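You operate a simulated robot arm through the tools that you are given. There is no shell and no other tool.

Carry out the task below with a simulated robot arm. There is one attempt and no reset: what you move stays moved.

JOB
Set machine one's pressure to about 20 MPa with the valve knob.
Fine: dial to 0, start it, close the dies, turn the knob by the display, open the dies again and switch off.

It is judged by the outcome, as a careful person would: the job done as asked, and still so three seconds after it is handed in. It fails if anything else is knocked over, pushed out of place, dropped, spilled or broken.

ROBOT AND FRAMES
A 7-joint arm with a two-finger parallel gripper, fixed in place. Base frame: the origin is at the foot of the arm, x ahead of it, y to its left, z up; the work surface is at about z = 0.88. Units: m, degrees, N and s.
Its first joint turns from -132.0 to 132.0 degrees. Payload 3.91 kg.
Tool frame: the origin (TCP) lies between the finger pads and is the grasp point; the fingertips stand 0.03 m ahead of it; z points along the fingers, y is the line along which they close. Largest opening 0.11 m; finger width 0.02, thickness 0.01; the body of the gripper, 0.048 by 0.112 m, starts 0.055 m behind the TCP.
Orientation is that of the tool frame in the base frame, as a unit quaternion [w, x, y, z]. With the fingers straight down and closing along the base's y, the tool's x points along the base's -x, its y along +y and its z along -z.

CONTROLS
- The arm moves only by the tool drive_tool. Its argument "rows" is a list that holds one entry, the list of rows, each a list of 6 numbers: the shift along the tool's x, y, z in m, then the turn, a rotation vector about the tool's x, y, z in degrees. In form: [[[x, y, z, ax, ay, az], ...]]. A call has 1 to 20 rows; each row shifts and turns the commanded pose from where the row before left it, along the tool's axes as they then stand. "gripper" is the finger opening in m, from 0 to 0.11, set as the call begins (left out, the last holds). Rows are played at 5 a second. More than 0.05 m and 8.6 degrees between two rows, or a gripper value outside its range, and nothing of the call is played. Where a pose cannot be reached the arm comes as near as it can. A force on the tool above 40 N (or 10 N above the force at the start of the call, whichever is more), or a blocked arm, ends the call early, and 0.2 s more pass. Each finger travels about 0.108 m/s and halts on what it meets, pressing with about 23 N; the grip force reading is that of the motor and also rises with nothing between the fingers. The clock runs only during rows and for 0.2 s after the last one: add rows that do not move to give the fingers time. It gives the time, the measured TCP pose, the force on the tool (base axes), the opening and the grip force at its end, in the units of the frame above (readings bear some noise), with the torque about the TCP (base axes, N m) and any sound that the robot's microphone picked up, and new pictures: "pictures" is both (left out), scene, wrist or none.
- Cameras (640 x 400 px; columns grow to the right, rows downward): "scene" is fixed at [0.4025, -0.6496, 1.8663]; the picture's right is [0.89, -0.45, 0.00], its down [-0.34, -0.67, -0.66] and it looks along [0.30, 0.59, -0.75] (base axes); focal length 313 px, centre (320, 200). "wrist" rides on the gripper at [0.072, 0.017, -0.103] in the tool frame; the picture's right is [-0.23, 0.97, 0.00], its down [-0.76, -0.18, -0.62] and it looks along [-0.61, -0.14, 0.78] (tool axes); focal length 222 px, centre (320, 200). There is no depth. A picture from a camera that has moved, and an enlarged one, comes with that camera's place and axes in the base frame and with its lens.
- inspect(camera, box): a new picture of the part [left, top, right, bottom] of that camera's present view, enlarged. The clock stands still meanwhile.
- close_job(): hands the job in; it is judged then, once.

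Nothing tells you positions but the pictures and the camera data. Unless the task says otherwise, let go and move clear before handing in.

The tools are called after "Call:" as a command line: name --argument value ..., lists and objects as JSON in quotes. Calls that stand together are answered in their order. drive_tool: Moves the arm, as the interface text tells. Its arguments: {"type":"object","properties":{"rows":{"type":"array","items":{"type":"array","items":{"type":"array","items":{"type":"number"}}}},"gripper":{"type":"number"},"pictures":{"type":"string","enum":["both","scene","wrist","none"]}},"required":["rows"]} The other tools are called the same way: inspect (camera, box) takes an enlarged picture of a part of a camera's view; close_job () hands the job in.

At the start:

```text
t: 0.0
position: [0.5718, 0.0917, 1.4824]
tool_rot: [0.0, 0.0, 1.0, -0.001]
contact_force: [-0.1, 0.5, -0.5]
wrist_torque: [0.0, 0.03, -0.01]
width: 0.1095
gripper_force: 0.0
```

scene: 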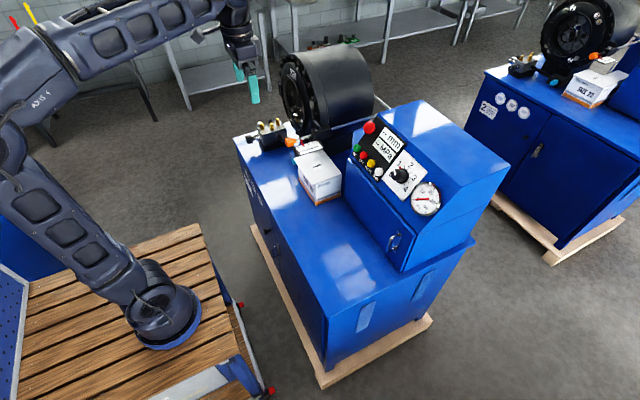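
wrist: 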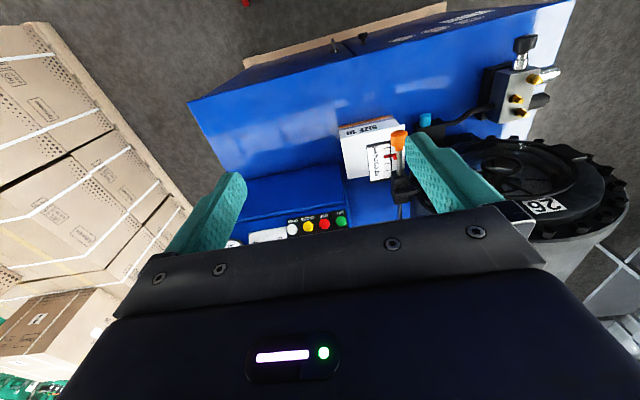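

I see a blue crimping machine with a control panel (buttons, displays, dial, gauge), and a valve block at the far left of its top. I'll look closer at the panel and the valve area before moving.

Call:
inspect --camera "scene" --box '[340, 110, 450, 220]'

Call:
inspect --camera "scene" --box '[230, 100, 350, 210]'

Call:
inspect --camera "wrist" --box '[330, 30, 570, 230]'

Call:
inspect --camera "scene" --box '[460, 0, 640, 140]'

```text
3.64 times, centred on (395, 165) of scene
camera zoom: at [0.4025, -0.6496, 1.8663], right [0.89, -0.45, 0.0], down [-0.34, -0.67, -0.66], along [0.3, 0.59, -0.75], focal length 1137 px, centre (47, 327)
```

zoom: 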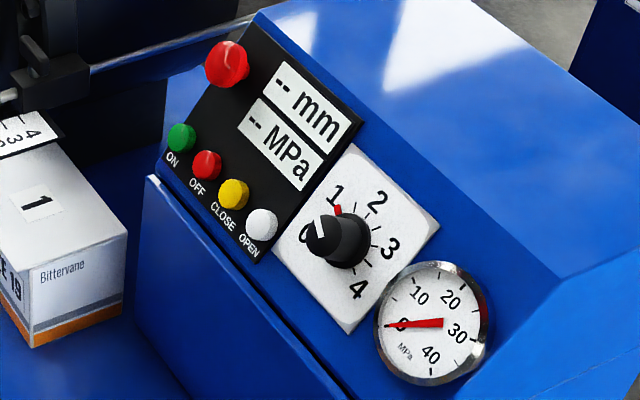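

```text
3.64 times, centred on (290, 155) of scene
camera zoom: at [0.4025, -0.6496, 1.8663], right [0.89, -0.45, 0.0], down [-0.34, -0.67, -0.66], along [0.3, 0.59, -0.75], focal length 1137 px, centre (429, 364)
```

zoom: 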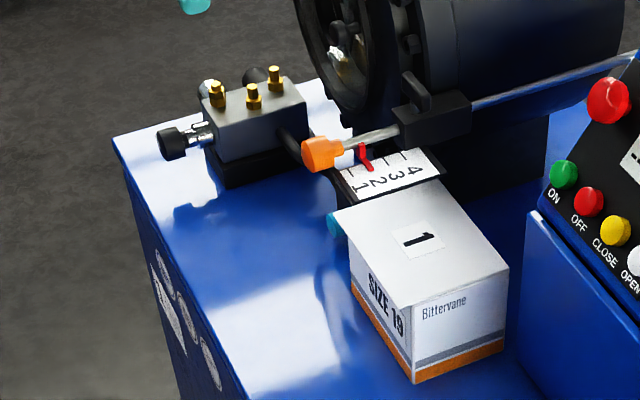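

```text
2.00 times, centred on (450, 130) of wrist
camera zoom: at [0.4987, 0.1076, 1.5871], right [0.23, 0.97, 0.0], down [0.76, -0.18, 0.62], along [0.61, -0.14, -0.78], focal length 444 px, centre (60, 340)
```

zoom: 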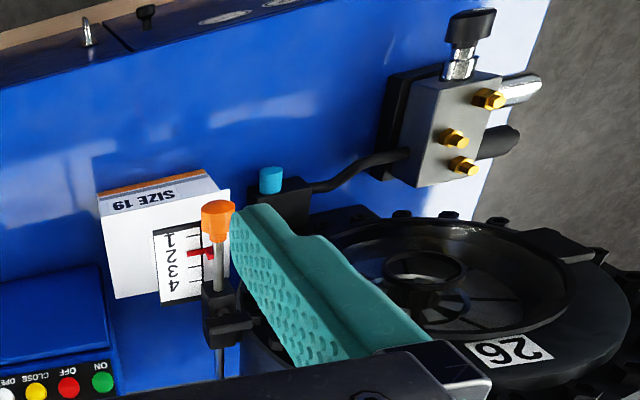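

```text
2.86 times, centred on (550, 70) of scene
camera zoom: at [0.4025, -0.6496, 1.8663], right [0.89, -0.45, 0.0], down [-0.34, -0.67, -0.66], along [0.3, 0.59, -0.75], focal length 893 px, centre (-337, 571)
```

zoom: 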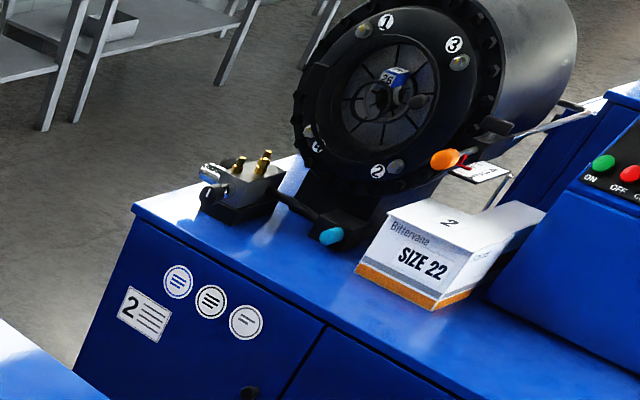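

The near machine looks like machine one: the valve knob is near [0.65, 0.58, 0.936] with its axis along base x. The buttons lie along y at about x 0.917, z 1.156. I'll check the dial pointer, the label and the knob details.

Call:
inspect --camera "scene" --box '[384, 150, 424, 175]'

Call:
inspect --camera "scene" --box '[240, 160, 290, 220]'

Call:
inspect --camera "scene" --box '[245, 115, 309, 155]'

Call:
inspect --camera "wrist" --box '[200, 160, 360, 260]'

Call:
inspect --camera "scene" --box '[230, 30, 390, 130]'

```text
16.00 times, centred on (404, 162) of scene
camera zoom: at [0.4025, -0.6496, 1.8663], right [0.89, -0.45, 0.0], down [-0.34, -0.67, -0.66], along [0.3, 0.59, -0.75], focal length 5001 px, centre (-1024, 800)
```

zoom: 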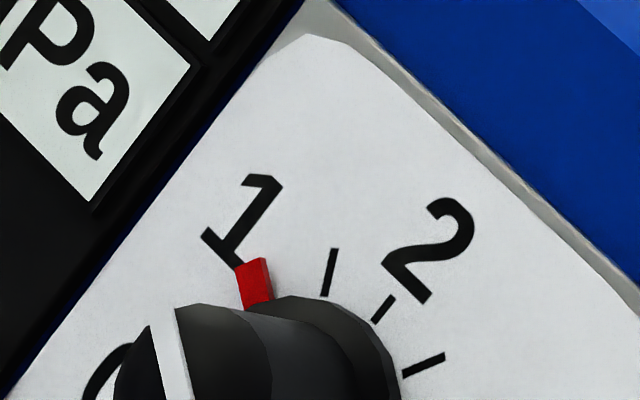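

```text
6.67 times, centred on (265, 190) of scene
camera zoom: at [0.4025, -0.6496, 1.8663], right [0.89, -0.45, 0.0], down [-0.34, -0.67, -0.66], along [0.3, 0.59, -0.75], focal length 2084 px, centre (687, 267)
```

zoom: 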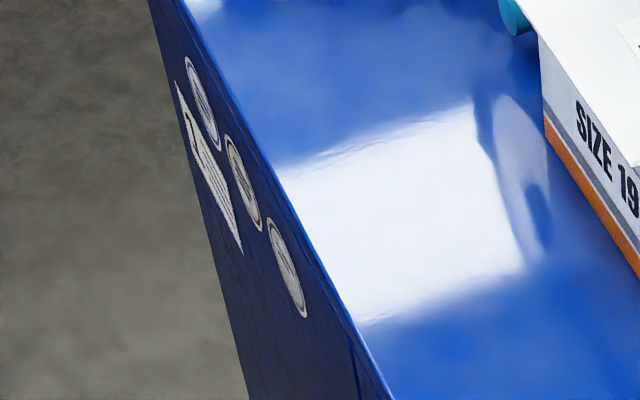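

```text
10.00 times, centred on (277, 135) of scene
camera zoom: at [0.4025, -0.6496, 1.8663], right [0.89, -0.45, 0.0], down [-0.34, -0.67, -0.66], along [0.3, 0.59, -0.75], focal length 3126 px, centre (750, 850)
```

zoom: 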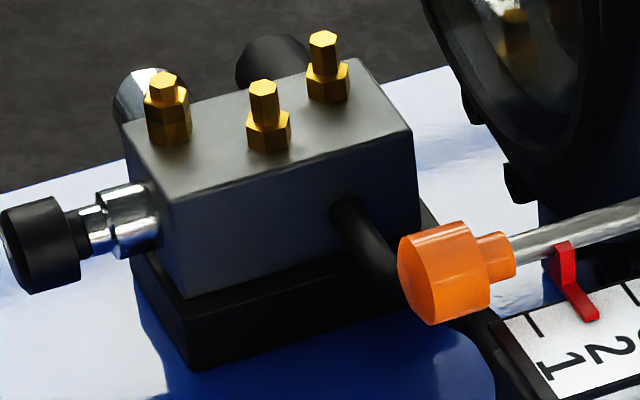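

```text
4.00 times, centred on (280, 210) of wrist
camera zoom: at [0.4987, 0.1076, 1.5871], right [0.23, 0.97, 0.0], down [0.76, -0.18, 0.62], along [0.61, -0.14, -0.78], focal length 888 px, centre (480, 160)
```

zoom: 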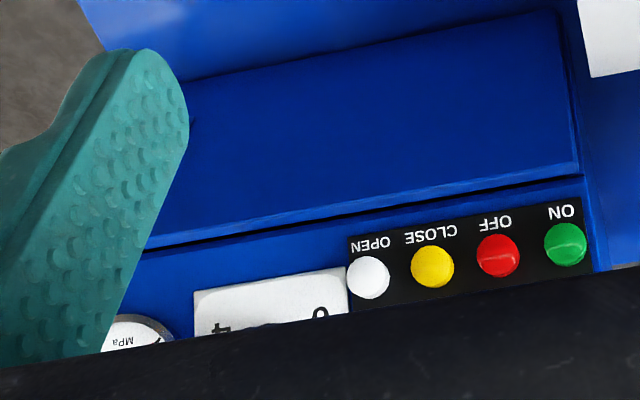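

```text
4.00 times, centred on (310, 80) of scene
camera zoom: at [0.4025, -0.6496, 1.8663], right [0.89, -0.45, 0.0], down [-0.34, -0.67, -0.66], along [0.3, 0.59, -0.75], focal length 1250 px, centre (360, 680)
```

zoom: 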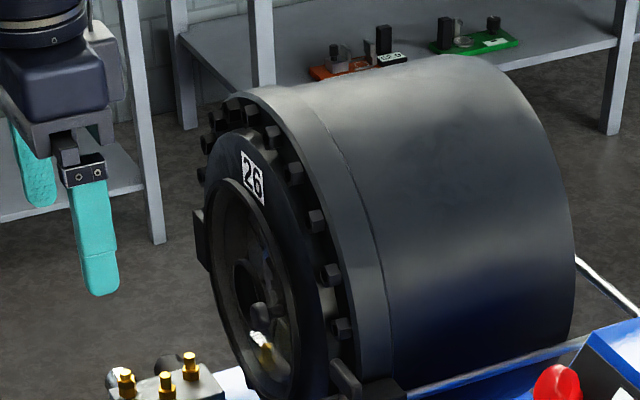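

The dial's red pointer appears to sit at 1, so it needs turning to 0. I'll tilt the tool towards the panel to get a closer, frontal view of it.

Call:
drive_tool --rows '[[[0, 0, 0, 0, -8, 0], [0, 0, 0, 0, -8, 0], [0, 0, 0, 0, -8, 0], [0, 0, 0, 0, -8, 0], [0, 0, 0, 0, -8, 0], [0, 0, 0, 0, -8, 0], [0, 0, 0, 0, -8, 0], [0, 0, 0, 0, -4, 0], [0, 0, 0, 0, 0, 0]]]' --pictures "both"

```text
t: 2.0
position: [0.5704, 0.0891, 1.4818]
tool_rot: [0.501, 0.0, 0.866, 0.0]
contact_force: [-0.3, -0.6, 0.3]
wrist_torque: [0.0, 0.0, 0.01]
width: 0.1099
gripper_force: 0.1
camera wrist: at [0.4448, 0.1072, 1.4723], right [0.11, 0.97, 0.2], down [-0.16, -0.18, 0.97], along [0.98, -0.14, 0.14], focal length 222 px, centre (320, 200)
```

scene: 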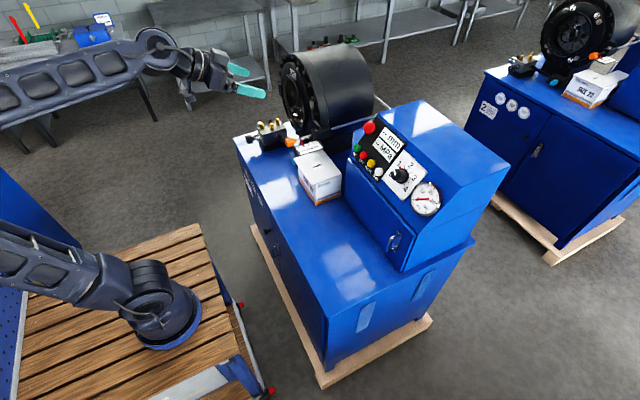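
wrist: 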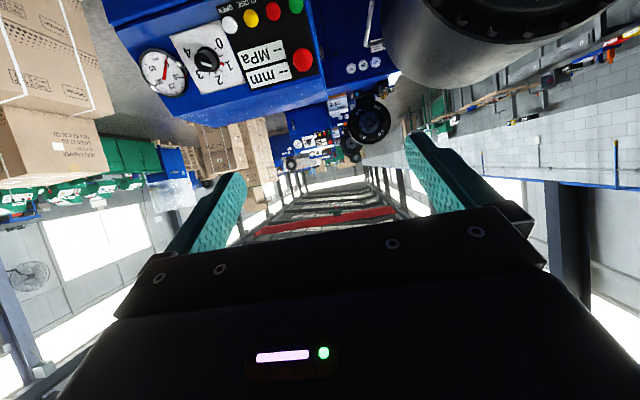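

The wrist camera now sees the panel from the front, upside down. I'll enlarge the dial and buttons.

Call:
inspect --camera "wrist" --box '[130, 0, 330, 110]'

Call:
inspect --camera "wrist" --box '[165, 20, 245, 100]'

```text
3.20 times, centred on (230, 55) of wrist
camera zoom: at [0.4448, 0.1072, 1.4723], right [0.11, 0.97, 0.2], down [-0.16, -0.18, 0.97], along [0.98, -0.14, 0.14], focal length 711 px, centre (608, 664)
```

zoom: 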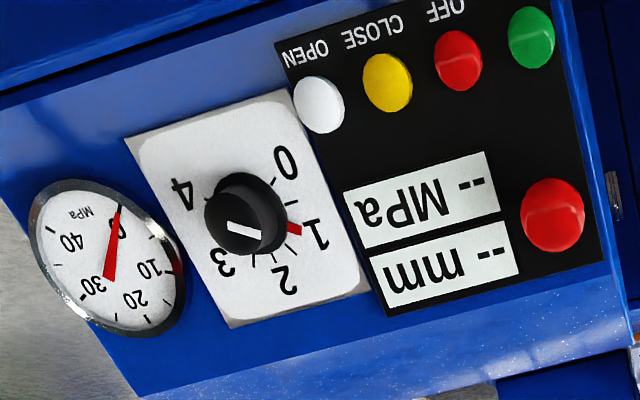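

```text
5.00 times, centred on (205, 60) of wrist
camera zoom: at [0.4448, 0.1072, 1.4723], right [0.11, 0.97, 0.2], down [-0.16, -0.18, 0.97], along [0.98, -0.14, 0.14], focal length 1111 px, centre (895, 900)
```

zoom: 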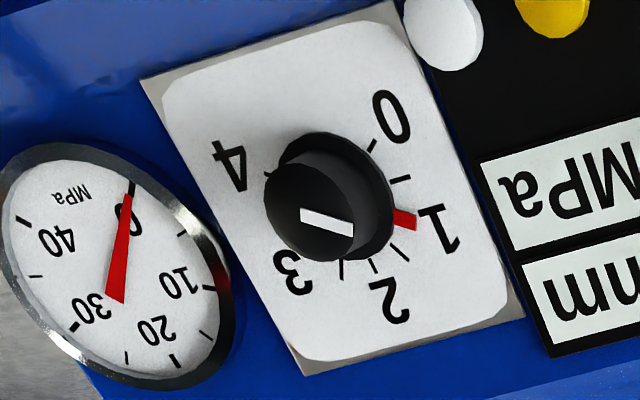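

The panel plane tilts about 35° from vertical, and the dial pointer is at 1. The ON, OFF, CLOSE and OPEN buttons sit at y ≈ 0.069, 0.023, -0.022 and -0.068, and the dial cap is near [0.914, -0.144, 1.211]. I'll align the tool with the panel normal and stop short of the dial.

Call:
drive_tool --rows '[[[0, 0, 0, 0, 5, 0], [0.0025, -0.02327, 0.03132, 0, 0, 0], [0.0025, -0.02327, 0.03132, 0, 0, 0], [0.0025, -0.02327, 0.03132, 0, 0, 0], [0.0025, -0.02327, 0.03132, 0, 0, 0], [0.0025, -0.02327, 0.03132, 0, 0, 0], [0.0025, -0.02327, 0.03132, 0, 0, 0], [0.0025, -0.02327, 0.03132, 0, 0, 0], [0.0025, -0.02327, 0.03132, 0, 0, 0], [0.0025, -0.02327, 0.03132, 0, 0, 0], [0.0025, -0.02327, 0.03132, 0, 0, 0], [0, 0, 0, 0, 0, 0]]]' --gripper 0.07

```text
t: 4.6
position: [0.8121, -0.146, 1.2868]
tool_rot: [0.462, 0.001, 0.887, -0.001]
contact_force: [-0.5, -0.1, 0.4]
wrist_torque: [-0.02, 0.0, 0.0]
width: 0.07
gripper_force: 0.1
camera wrist: at [0.6855, -0.1287, 1.2877], right [0.13, 0.97, 0.19], down [-0.07, -0.18, 0.98], along [0.99, -0.14, 0.05], focal length 222 px, centre (320, 200)
```

scene: 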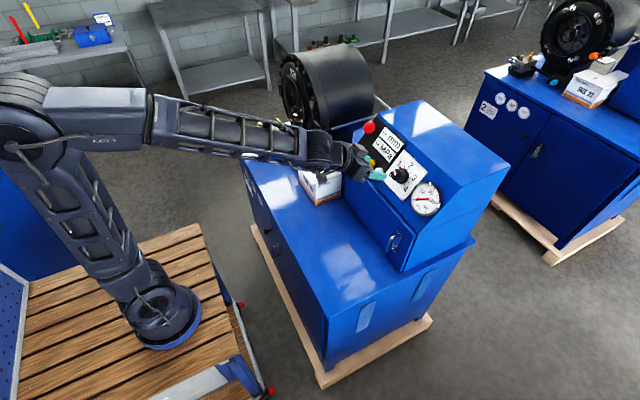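
wrist: 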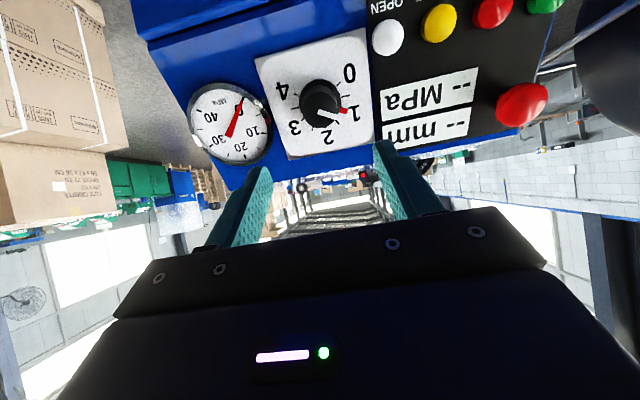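

I'm in front of the dial now and will zoom in to refine its exact position before gripping.

Call:
inspect --camera "wrist" --box '[240, 20, 400, 170]'

Call:
inspect --camera "scene" --box '[345, 135, 445, 205]'

```text
2.67 times, centred on (320, 95) of wrist
camera zoom: at [0.6855, -0.1287, 1.2877], right [0.13, 0.97, 0.19], down [-0.07, -0.18, 0.98], along [0.99, -0.14, 0.05], focal length 592 px, centre (320, 480)
```

zoom: 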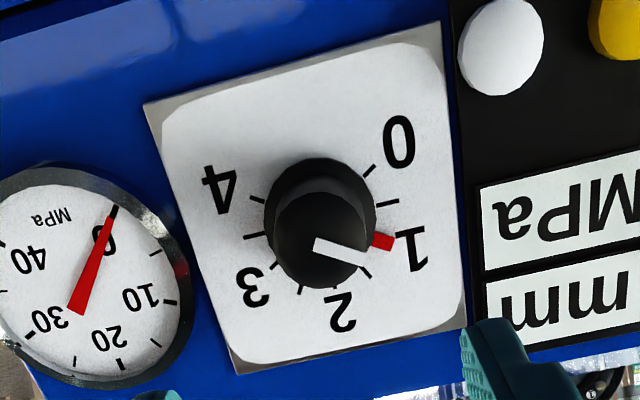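

```text
5.71 times, centred on (395, 170) of scene
camera zoom: at [0.4025, -0.6496, 1.8663], right [0.89, -0.45, 0.0], down [-0.34, -0.67, -0.66], along [0.3, 0.59, -0.75], focal length 1786 px, centre (-109, 371)
```

zoom: 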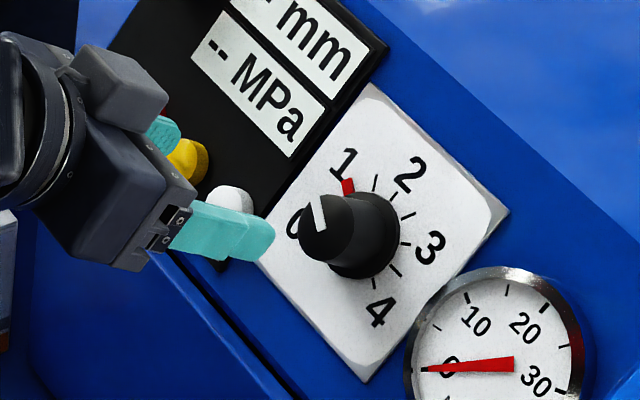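

The dial cap centre refines to about [0.911, -0.146, 1.212]. I'll advance along the panel normal until the fingers straddle the cap just above its skirt.

Call:
drive_tool --rows '[[[0.005, 0, 0.02, 0, 0, 0], [0, 0, 0.03, 0, 0, 0], [0, 0, 0.03, 0, 0, 0], [0, 0, 0.02, 0, 0, 0], [0, 0, 0.015, 0, 0, 0], [0, 0, 0, 0, 0, 0]]]' --gripper 0.07

Call:
inspect --camera "scene" --box '[360, 135, 440, 195]'

Call:
inspect --camera "wrist" --box '[200, 60, 440, 220]'

```text
t: 6.0
position: [0.9051, -0.1444, 1.2122]
tool_rot: [0.461, 0.0, 0.887, 0.0]
contact_force: [-0.4, -0.5, 0.4]
wrist_torque: [0.02, 0.04, 0.01]
width: 0.07
gripper_force: 0.0
camera wrist: at [0.7784, -0.1272, 1.2139], right [0.13, 0.97, 0.19], down [-0.07, -0.18, 0.98], along [0.99, -0.14, 0.05], focal length 222 px, centre (320, 200)
```

scene: 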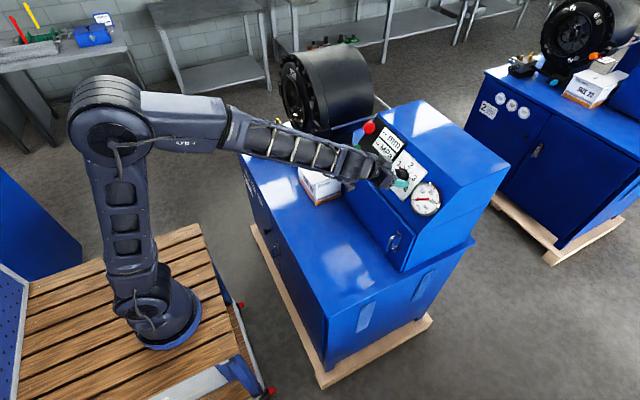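
wrist: 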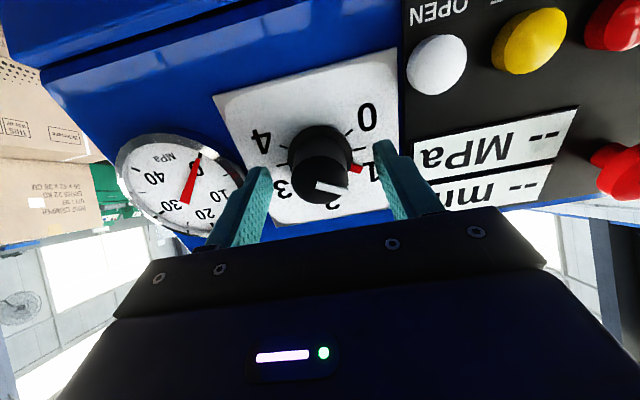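

```text
6.67 times, centred on (400, 165) of scene
camera zoom: at [0.4025, -0.6496, 1.8663], right [0.89, -0.45, 0.0], down [-0.34, -0.67, -0.66], along [0.3, 0.59, -0.75], focal length 2084 px, centre (-213, 433)
```

zoom: 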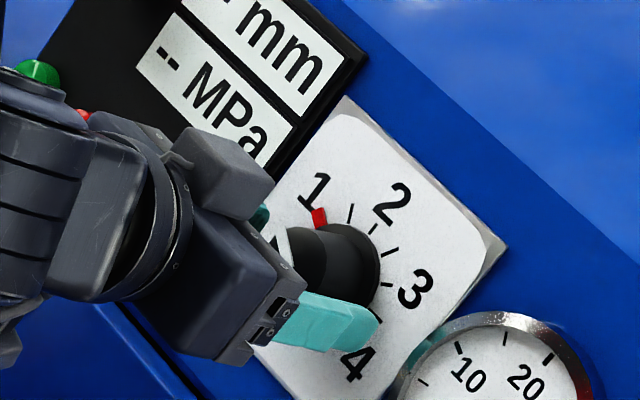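

```text
2.50 times, centred on (320, 140) of wrist
camera zoom: at [0.7784, -0.1272, 1.2139], right [0.13, 0.97, 0.19], down [-0.07, -0.18, 0.98], along [0.99, -0.14, 0.05], focal length 555 px, centre (320, 350)
```

zoom: 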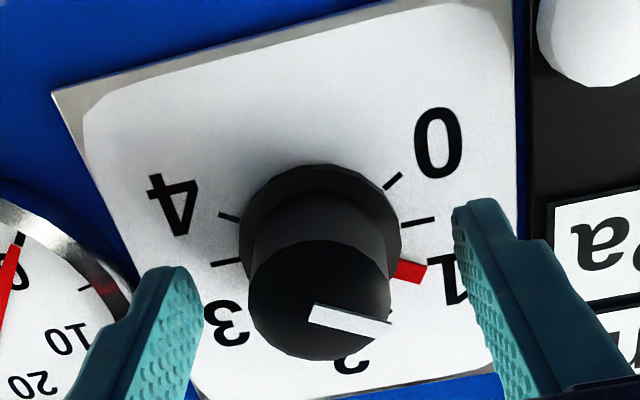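

The fingers straddle the dial and are well centred. I'll back off a few millimetres so the tips sit above the skirt, then close gently.

Call:
drive_tool --rows '[[[-0.0025, 0, -0.004, 0, 0, 0], [0, 0, 0, 0, 0, 0]]]' --gripper 0.07 --pictures "none"

Call:
drive_tool --rows '[[[0, 0, 0, 0, 0, 0], [0, 0, 0, 0, 0, 0], [0, 0, 0, 0, 0, 0], [0, 0, 0, 0, 0, 0]]]' --gripper 0.02

Call:
inspect --camera "wrist" --box '[200, 60, 440, 220]'

```text
t: 6.6
position: [0.9036, -0.1439, 1.2145]
tool_rot: [0.462, 0.0, 0.887, 0.0]
contact_force: [0.3, 0.5, 1.3]
wrist_torque: [-0.01, -0.01, 0.02]
width: 0.0701
gripper_force: 0.1
```

```text
t: 7.6
position: [0.902, -0.1454, 1.2164]
tool_rot: [0.462, 0.001, 0.887, -0.001]
contact_force: [1.2, -8.0, 2.1]
wrist_torque: [-0.15, -0.16, -0.24]
width: 0.0362
gripper_force: 45.0
camera wrist: at [0.7765, -0.1278, 1.2175], right [0.13, 0.97, 0.19], down [-0.07, -0.18, 0.98], along [0.99, -0.14, 0.05], focal length 222 px, centre (320, 200)
```

scene: 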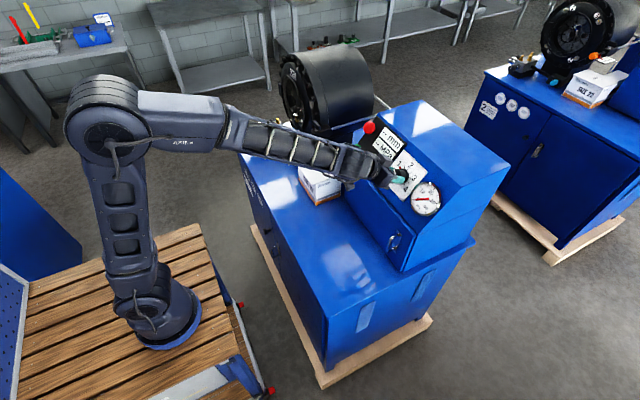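
wrist: 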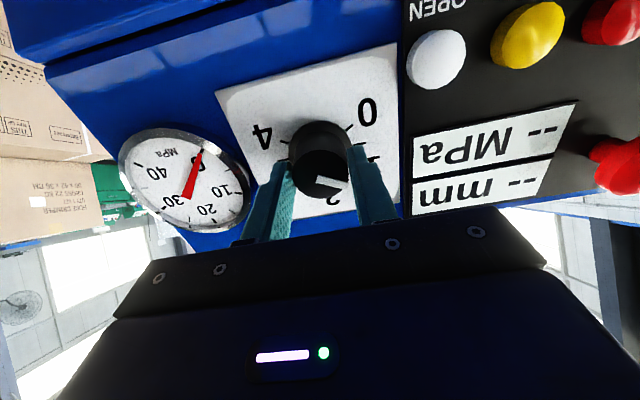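

```text
2.50 times, centred on (320, 140) of wrist
camera zoom: at [0.7765, -0.1278, 1.2175], right [0.13, 0.97, 0.19], down [-0.07, -0.18, 0.98], along [0.99, -0.14, 0.05], focal length 555 px, centre (320, 350)
```

zoom: 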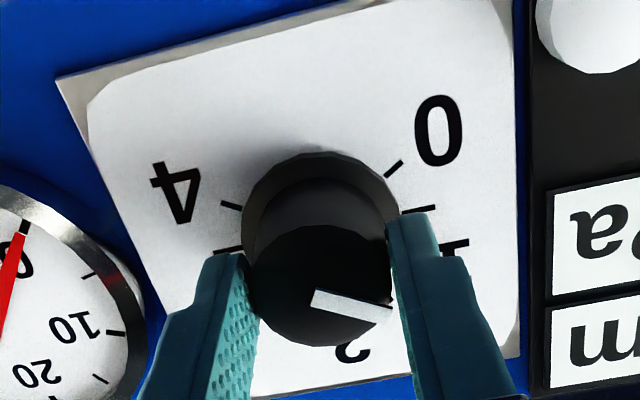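

The dial is gripped (0.036 m wide) with small side force. I'll turn it counter-clockwise as seen by the operator, which is minus about tool z, 30° first.

Call:
drive_tool --rows '[[[0, -0.0007, 0, 0, 0, -5], [0, 0, 0, 0, 0, -5], [0, 0, 0, 0, 0, -5], [0, 0, 0, 0, 0, -5], [0, 0, 0, 0, 0, -5], [0, 0, 0, 0, 0, -5], [0, 0, 0, 0, 0, 0]]]'

Call:
inspect --camera "wrist" --box '[200, 60, 440, 220]'

Call:
inspect --camera "scene" --box '[360, 135, 440, 195]'

```text
t: 9.2
position: [0.9029, -0.145, 1.2171]
tool_rot: [0.446, -0.228, 0.857, -0.121]
contact_force: [10.6, -34.6, 7.0]
wrist_torque: [-0.67, 0.05, -1.08]
width: 0.0366
gripper_force: 44.8
camera wrist: at [0.7772, -0.1669, 1.2187], right [-0.16, 0.96, -0.24], down [-0.08, 0.23, 0.97], along [0.98, 0.18, 0.04], focal length 222 px, centre (320, 200)
```

scene: 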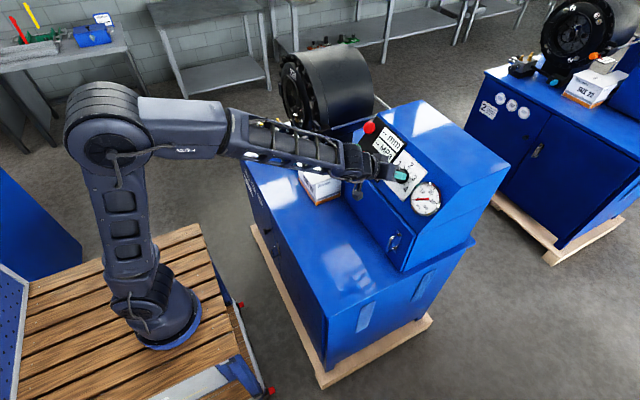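
wrist: 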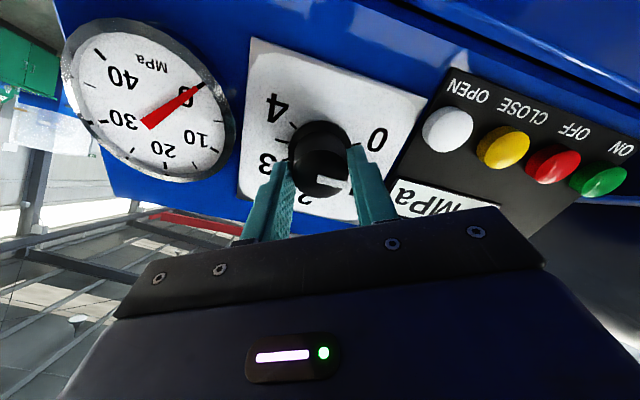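

```text
2.50 times, centred on (320, 140) of wrist
camera zoom: at [0.7772, -0.1669, 1.2187], right [-0.16, 0.96, -0.24], down [-0.08, 0.23, 0.97], along [0.98, 0.18, 0.04], focal length 555 px, centre (320, 350)
```

zoom: 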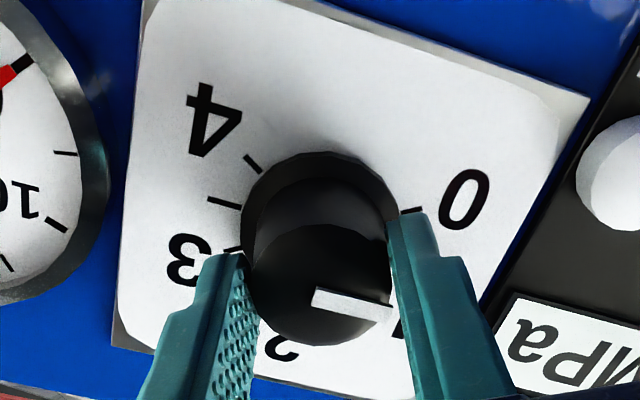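

```text
6.67 times, centred on (400, 165) of scene
camera zoom: at [0.4025, -0.6496, 1.8663], right [0.89, -0.45, 0.0], down [-0.34, -0.67, -0.66], along [0.3, 0.59, -0.75], focal length 2084 px, centre (-213, 433)
```

zoom: 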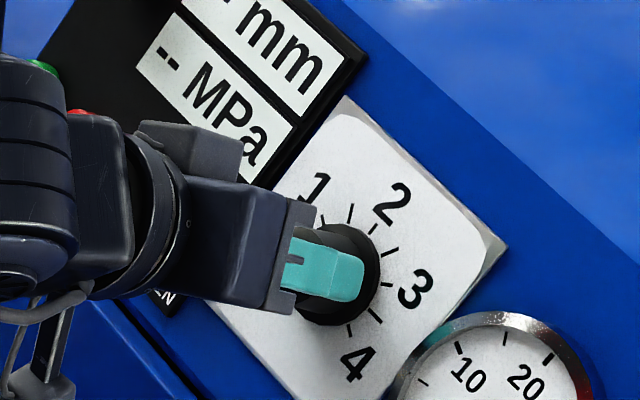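

The knob is turning with the gripper (now about 0.5), but a side force has built up, so the tool axis is slightly off the dial axis. I'll relieve it with a small shift in base -y.

Call:
drive_tool --rows '[[[0.0005, -0.0009, 0, 0, 0, 0], [0, 0, 0, 0, 0, 0]]]' --pictures "none"

```text
t: 9.8
position: [0.9019, -0.1457, 1.2163]
tool_rot: [0.445, -0.229, 0.857, -0.12]
contact_force: [13.9, -31.5, 9.8]
wrist_torque: [-0.49, -0.46, -0.82]
width: 0.0364
gripper_force: 44.5
```

Call:
drive_tool --rows '[[[0, -0.0015, 0, 0, 0, 0], [0, 0, 0, 0, 0, 0]]]' --pictures "none"

```text
t: 10.4
position: [0.9029, -0.1456, 1.2173]
tool_rot: [0.446, -0.23, 0.857, -0.119]
contact_force: [4.1, -22.7, 9.6]
wrist_torque: [-0.26, -0.4, -0.44]
width: 0.0363
gripper_force: 45.1
```

Call:
drive_tool --rows '[[[0, -0.0015, 0, 0, 0, 0], [0, -0.0015, 0, 0, 0, 0], [0, 0, 0, 0, 0, 0]]]' --pictures "none"

```text
t: 11.2
position: [0.9035, -0.1465, 1.2163]
tool_rot: [0.445, -0.231, 0.857, -0.117]
contact_force: [-20.5, 0.9, -10.7]
wrist_torque: [0.17, 0.43, 0.23]
width: 0.0362
gripper_force: 45.3
```

Call:
drive_tool --rows '[[[0.0015, 0.0009, 0, 0, 0, 0], [0, 0, 0, 0, 0, 0]]]' --pictures "none"

```text
t: 11.8
position: [0.9044, -0.1459, 1.2167]
tool_rot: [0.445, -0.23, 0.857, -0.119]
contact_force: [-15.6, 9.2, -14.5]
wrist_torque: [0.25, 0.58, 0.39]
width: 0.0362
gripper_force: 45.2
```

Call:
drive_tool --rows '[[[0, 0, 0, 0, 0, 0], [0, 0, 0, 0, 0, 0]]]' --pictures "none"

```text
t: 12.4
position: [0.904, -0.1458, 1.2162]
tool_rot: [0.446, -0.23, 0.857, -0.119]
contact_force: [-15.2, 16.1, -18.6]
wrist_torque: [0.36, 0.55, 0.55]
width: 0.0364
gripper_force: 44.9
```

A force is creeping up while I hold off-axis, so I'll release the dial, recentre in free air and regrip before finishing the turn.

Call:
drive_tool --rows '[[[0, 0.0035, 0, 0, 0, 0], [0, 0, 0, 0, 0, 0], [0, 0, 0, 0, 0, 0], [0, 0, 0, 0, 0, 0]]]' --gripper 0.07

Call:
inspect --camera "wrist" --box '[200, 60, 440, 220]'

Call:
inspect --camera "scene" --box '[360, 135, 440, 195]'

```text
t: 13.4
position: [0.9023, -0.1442, 1.2156]
tool_rot: [0.446, -0.23, 0.857, -0.119]
contact_force: [-0.2, -0.2, 0.9]
wrist_torque: [0.03, -0.04, 0.01]
width: 0.0699
gripper_force: 0.1
camera wrist: at [0.7767, -0.1661, 1.2188], right [-0.17, 0.96, -0.24], down [-0.08, 0.23, 0.97], along [0.98, 0.18, 0.04], focal length 222 px, centre (320, 200)
```

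scene: 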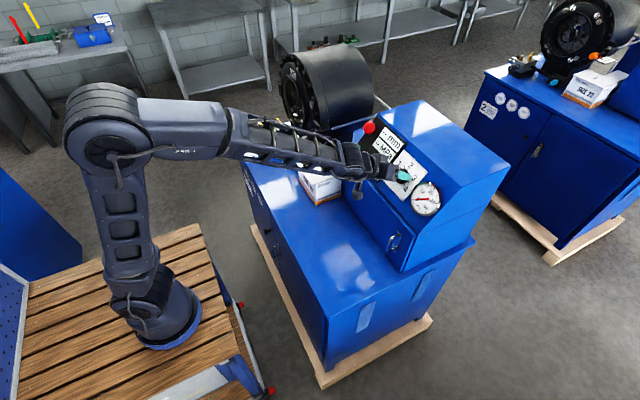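
wrist: 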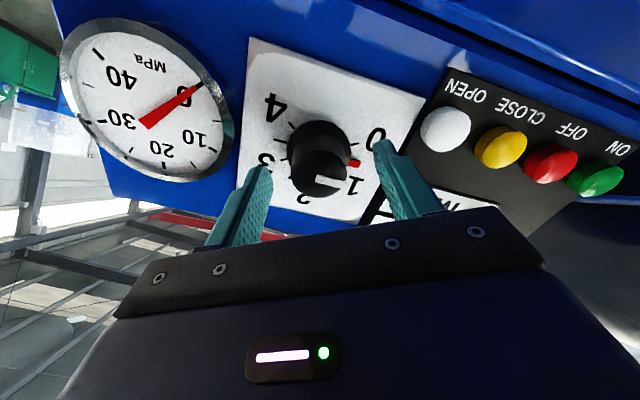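

```text
2.50 times, centred on (320, 140) of wrist
camera zoom: at [0.7767, -0.1661, 1.2188], right [-0.17, 0.96, -0.24], down [-0.08, 0.23, 0.97], along [0.98, 0.18, 0.04], focal length 555 px, centre (320, 350)
```

zoom: 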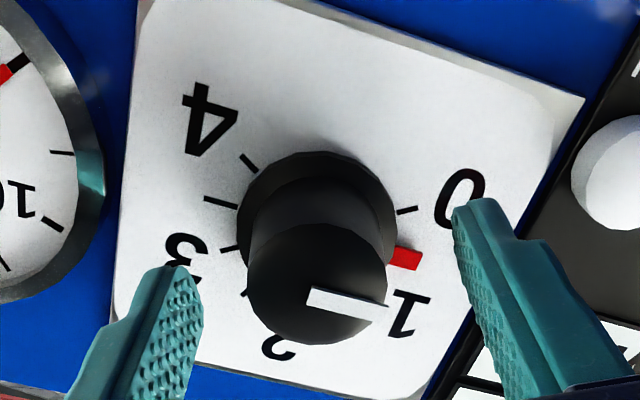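

```text
6.67 times, centred on (400, 165) of scene
camera zoom: at [0.4025, -0.6496, 1.8663], right [0.89, -0.45, 0.0], down [-0.34, -0.67, -0.66], along [0.3, 0.59, -0.75], focal length 2084 px, centre (-213, 433)
```

zoom: 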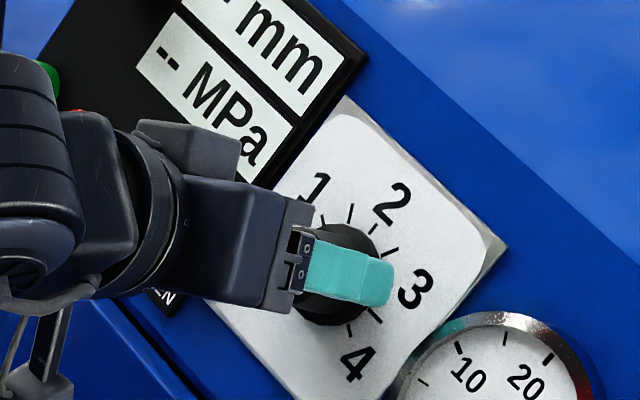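

The dial pointer is now at 0.5. The knob sits about 1 mm off in tool y and 2 mm in tool x, so I'll recentre and regrip.

Call:
drive_tool --rows '[[[0.002, -0.0007, 0, 0, 0, 0], [0, 0, 0, 0, 0, 0], [0, 0, 0, 0, 0, 0]]]' --gripper 0.06 --pictures "none"

Call:
drive_tool --rows '[[[0, 0, 0, 0, 0, 0], [0, 0, 0, 0, 0, 0], [0, 0, 0, 0, 0, 0]]]' --gripper 0.03 --pictures "none"

```text
t: 14.2
position: [0.9006, -0.1474, 1.2146]
tool_rot: [0.446, -0.23, 0.857, -0.12]
contact_force: [0.7, -0.4, 0.1]
wrist_torque: [-0.02, -0.04, -0.02]
width: 0.0601
gripper_force: 0.1
```

```text
t: 15.0
position: [0.9009, -0.1474, 1.2149]
tool_rot: [0.446, -0.229, 0.857, -0.12]
contact_force: [1.2, -1.8, 1.2]
wrist_torque: [-0.04, -0.07, -0.06]
width: 0.0363
gripper_force: 45.0
```

Force is nearly zero after regripping. I'll turn the remaining 30° now.

Call:
drive_tool --rows '[[[0, 0, 0, 0, 0, -6], [0, 0, 0, 0, 0, -6], [0, 0, 0, 0, 0, -6], [0, 0, 0, 0, 0, -6], [0, 0, 0, 0, 0, -6]]]' --pictures "none"

Call:
drive_tool --rows '[[[0, 0, 0, 0, 0, 0], [0, 0, 0, 0, 0, 0], [0, 0, 0, 0, 0, 0]]]' --gripper 0.07

Call:
inspect --camera "wrist" --box '[200, 60, 440, 220]'

Call:
inspect --camera "scene" --box '[360, 135, 440, 195]'

```text
t: 16.2
position: [0.9024, -0.1494, 1.2167]
tool_rot: [0.4, -0.443, 0.768, -0.231]
contact_force: [18.8, -19.2, 20.4]
wrist_torque: [-0.02, -0.54, -1.37]
width: 0.0364
gripper_force: 45.1
```

```text
t: 17.0
position: [0.9014, -0.1471, 1.2137]
tool_rot: [0.4, -0.443, 0.768, -0.231]
contact_force: [-0.3, -0.1, -0.8]
wrist_torque: [-0.02, 0.02, -0.06]
width: 0.0702
gripper_force: 0.0
camera wrist: at [0.7873, -0.2007, 1.2336], right [-0.42, 0.68, -0.6], down [-0.2, 0.57, 0.8], along [0.89, 0.45, -0.1], focal length 222 px, centre (320, 200)
```

scene: 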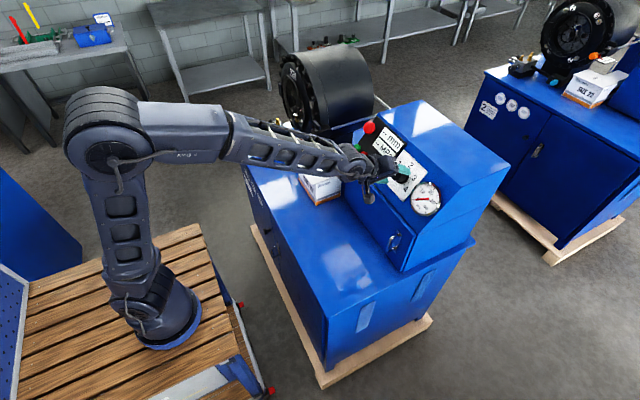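
wrist: 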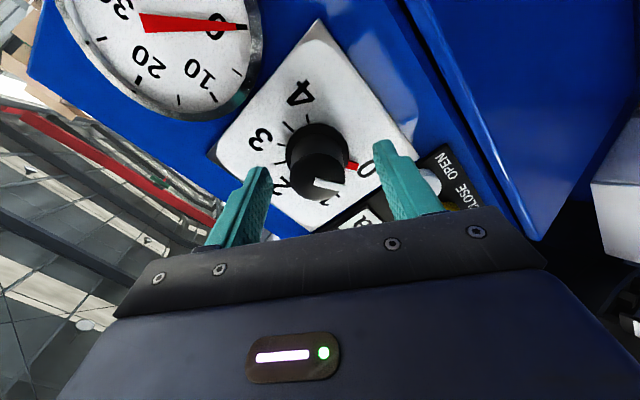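

```text
2.50 times, centred on (320, 140) of wrist
camera zoom: at [0.7873, -0.2007, 1.2336], right [-0.42, 0.68, -0.6], down [-0.2, 0.57, 0.8], along [0.89, 0.45, -0.1], focal length 555 px, centre (320, 350)
```

zoom: 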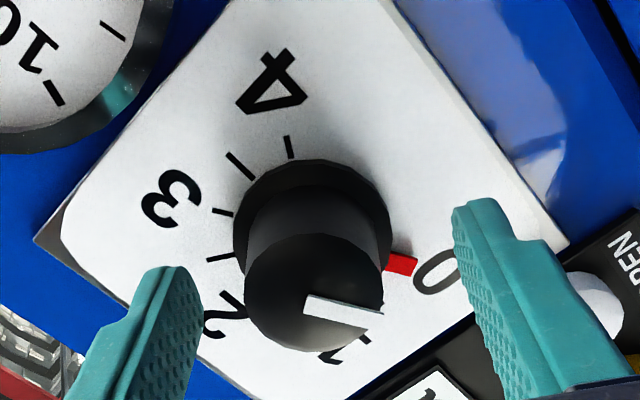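

```text
6.67 times, centred on (400, 165) of scene
camera zoom: at [0.4025, -0.6496, 1.8663], right [0.89, -0.45, 0.0], down [-0.34, -0.67, -0.66], along [0.3, 0.59, -0.75], focal length 2084 px, centre (-213, 433)
```

zoom: 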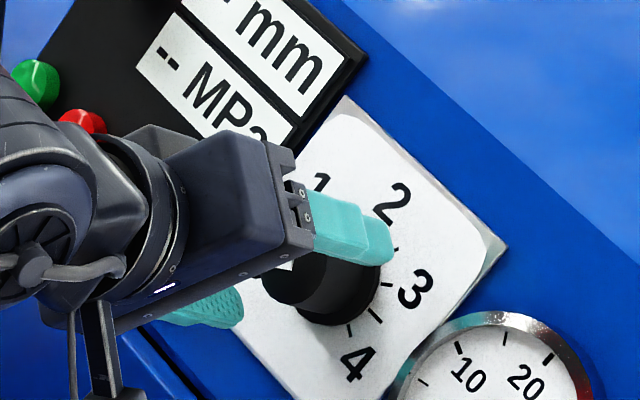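

The red pointer now appears to be at 0. I'll back out along the normal, roll back to level and check the dial from the front.

Call:
drive_tool --rows '[[[0, 0, -0.03, 0, 0, 0], [0, 0, -0.035, 0, 0, 0], [0, 0, -0.04, 0, 0, 8], [0, 0, 0, 0, 0, 8], [0, 0, 0, 0, 0, 8], [0, 0, 0, 0, 0, 8], [0, 0, 0, 0, 0, 8], [0, 0, 0, 0, 0, 8], [0, 0, 0, 0, 0, 8], [0, 0, 0, 0, 0, 4], [0, 0, 0, 0, 0, 0]]]' --gripper 0.07

Call:
inspect --camera "wrist" --box '[240, 20, 400, 170]'

Call:
inspect --camera "scene" --box '[345, 120, 445, 200]'

```text
t: 19.4
position: [0.8149, -0.1478, 1.2742]
tool_rot: [0.461, 0.0, 0.887, 0.001]
contact_force: [0.4, -0.8, -0.7]
wrist_torque: [-0.02, 0.04, 0.0]
width: 0.0698
gripper_force: 0.2
camera wrist: at [0.6885, -0.1296, 1.2753], right [0.13, 0.97, 0.19], down [-0.07, -0.18, 0.98], along [0.99, -0.14, 0.05], focal length 222 px, centre (320, 200)
```

scene: 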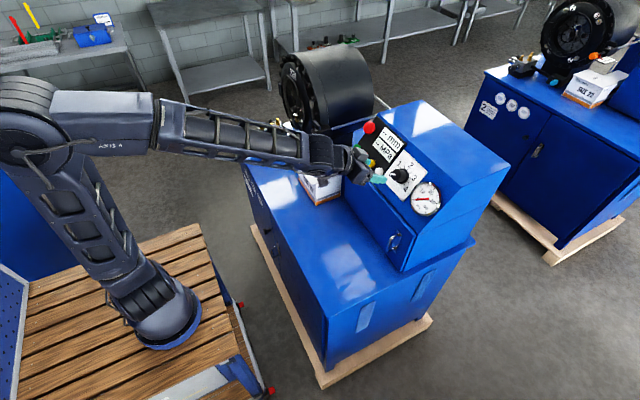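
wrist: 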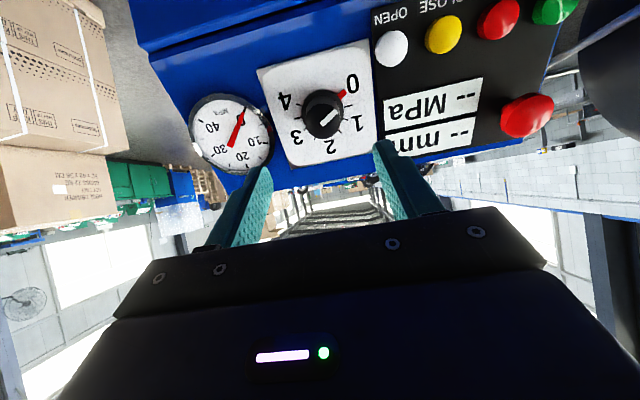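

```text
2.67 times, centred on (320, 95) of wrist
camera zoom: at [0.6885, -0.1296, 1.2753], right [0.13, 0.97, 0.19], down [-0.07, -0.18, 0.98], along [0.99, -0.14, 0.05], focal length 592 px, centre (320, 480)
```

zoom: 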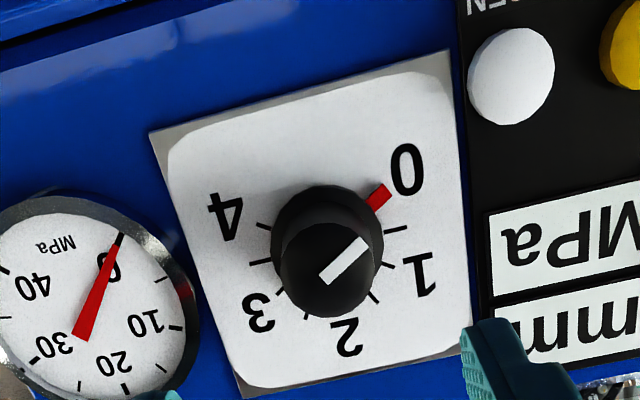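

```text
5.00 times, centred on (395, 160) of scene
camera zoom: at [0.4025, -0.6496, 1.8663], right [0.89, -0.45, 0.0], down [-0.34, -0.67, -0.66], along [0.3, 0.59, -0.75], focal length 1563 px, centre (-55, 400)
```

zoom: 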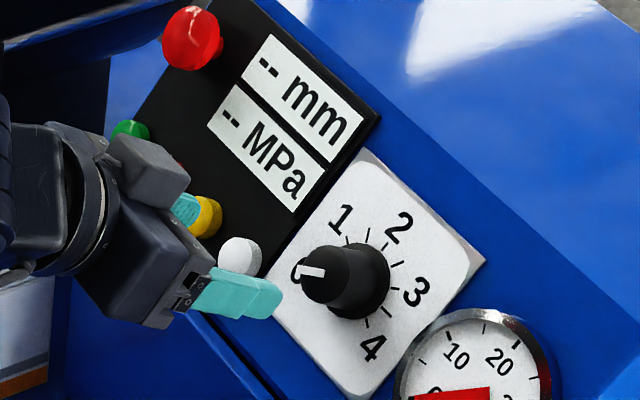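

The pointer is exactly at 0. Next I'll close the fingers and line up in front of the green ON button, stopping 3 cm short.

Call:
drive_tool --rows '[[[0.006, 0.0361, 0, 0, 0, 0], [0.006, 0.0361, 0, 0, 0, 0], [0.006, 0.0361, 0, 0, 0, 0], [0.006, 0.0361, 0, 0, 0, 0], [0.006, 0.0361, 0, 0, 0, 0], [0.006, 0.036, 0, 0, 0, 0], [0, 0, 0.042, 0, 0, 0], [0, 0, 0.042, 0, 0, 0], [0, 0, 0, 0, 0, 0], [0, 0, 0, 0, 0, 0]]]' --gripper 0.0

Call:
inspect --camera "wrist" --box '[220, 60, 420, 200]'

Call:
inspect --camera "scene" --box '[335, 110, 425, 190]'

```text
t: 21.6
position: [0.8629, 0.0693, 1.1946]
tool_rot: [0.461, 0.0, 0.887, 0.0]
contact_force: [0.0, 0.9, -0.2]
wrist_torque: [0.02, -0.01, 0.0]
width: 0.0001
gripper_force: 23.2
camera wrist: at [0.7369, 0.0857, 1.1958], right [0.13, 0.97, 0.19], down [-0.07, -0.18, 0.98], along [0.99, -0.14, 0.05], focal length 222 px, centre (320, 200)
```

scene: 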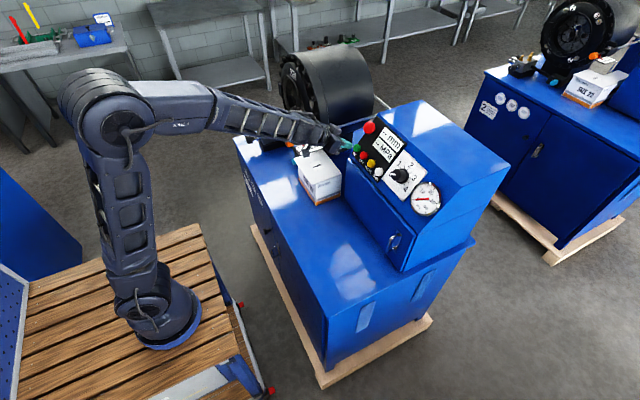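
wrist: 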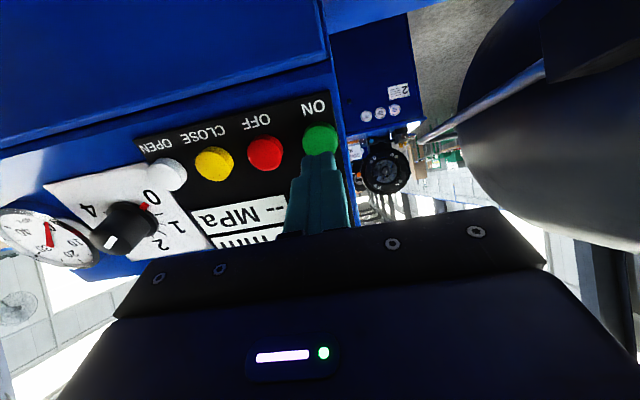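

```text
2.86 times, centred on (320, 130) of wrist
camera zoom: at [0.7369, 0.0857, 1.1958], right [0.13, 0.97, 0.19], down [-0.07, -0.18, 0.98], along [0.99, -0.14, 0.05], focal length 635 px, centre (320, 400)
```

zoom: 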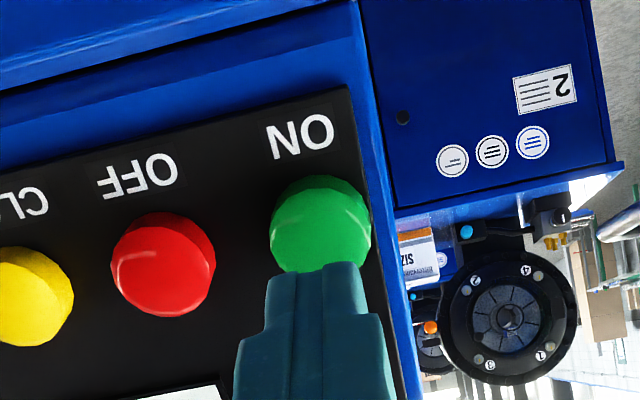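

```text
5.00 times, centred on (380, 150) of scene
camera zoom: at [0.4025, -0.6496, 1.8663], right [0.89, -0.45, 0.0], down [-0.34, -0.67, -0.66], along [0.3, 0.59, -0.75], focal length 1563 px, centre (20, 450)
```

zoom: 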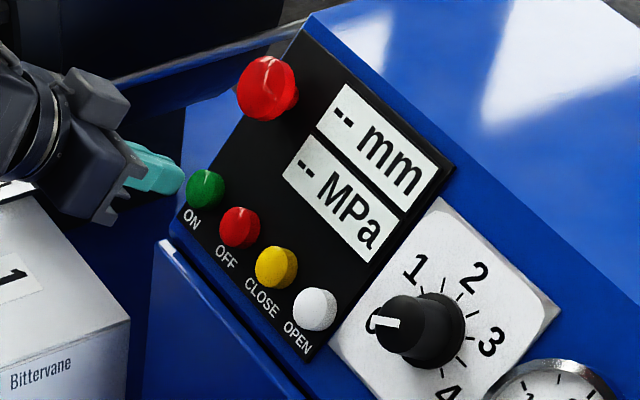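

The fingertips are aligned with the ON button. I'll approach and press in small steps.

Call:
drive_tool --rows '[[[0.002, 0, 0.02, 0, 0, 0], [0, 0, 0.007, 0, 0, 0], [0, 0, 0.003, 0, 0, 0]]]' --pictures "scene"

Call:
inspect --camera "scene" --box '[335, 110, 425, 190]'

```text
t: 22.4
position: [0.8854, 0.0696, 1.177]
tool_rot: [0.462, 0.0, 0.887, 0.0]
contact_force: [-0.9, 0.1, 0.4]
wrist_torque: [0.01, 0.01, -0.02]
width: 0.0
gripper_force: 22.7
```

scene: 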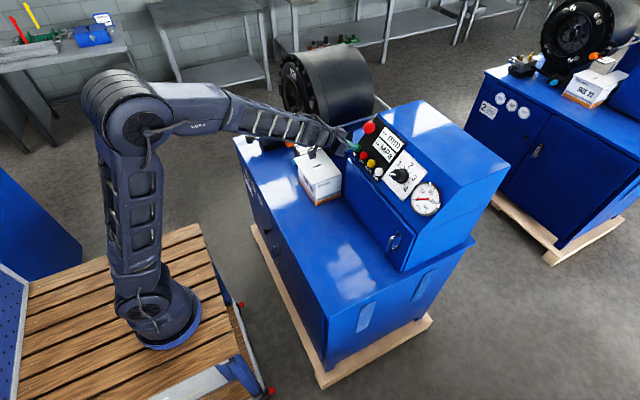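

```text
5.00 times, centred on (380, 150) of scene
camera zoom: at [0.4025, -0.6496, 1.8663], right [0.89, -0.45, 0.0], down [-0.34, -0.67, -0.66], along [0.3, 0.59, -0.75], focal length 1563 px, centre (20, 450)
```

zoom: 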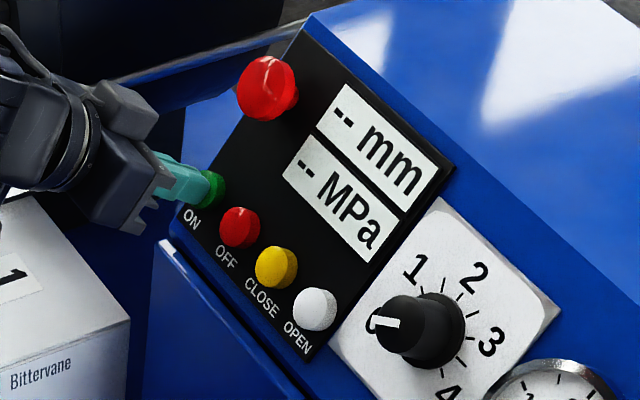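

Call:
drive_tool --rows '[[[0, 0, 0.003, 0, 0, 0], [0, 0, 0.003, 0, 0, 0]]]' --pictures "none"

Call:
inspect --camera "scene" --box '[335, 110, 425, 190]'

```text
t: 23.0
position: [0.8911, 0.0705, 1.1732]
tool_rot: [0.461, 0.0, 0.887, 0.0]
contact_force: [-20.2, -1.6, 4.9]
wrist_torque: [-0.06, 0.24, 0.0]
width: 0.0001
gripper_force: 23.1
heard: click
```

```text
5.00 times, centred on (380, 150) of scene
camera zoom: at [0.4025, -0.6496, 1.8663], right [0.89, -0.45, 0.0], down [-0.34, -0.67, -0.66], along [0.3, 0.59, -0.75], focal length 1563 px, centre (20, 450)
```

zoom: 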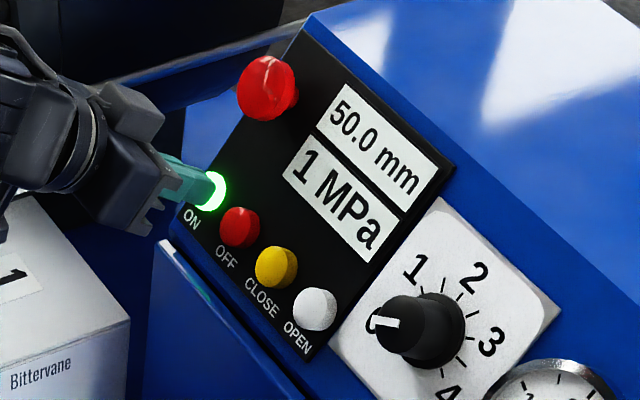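

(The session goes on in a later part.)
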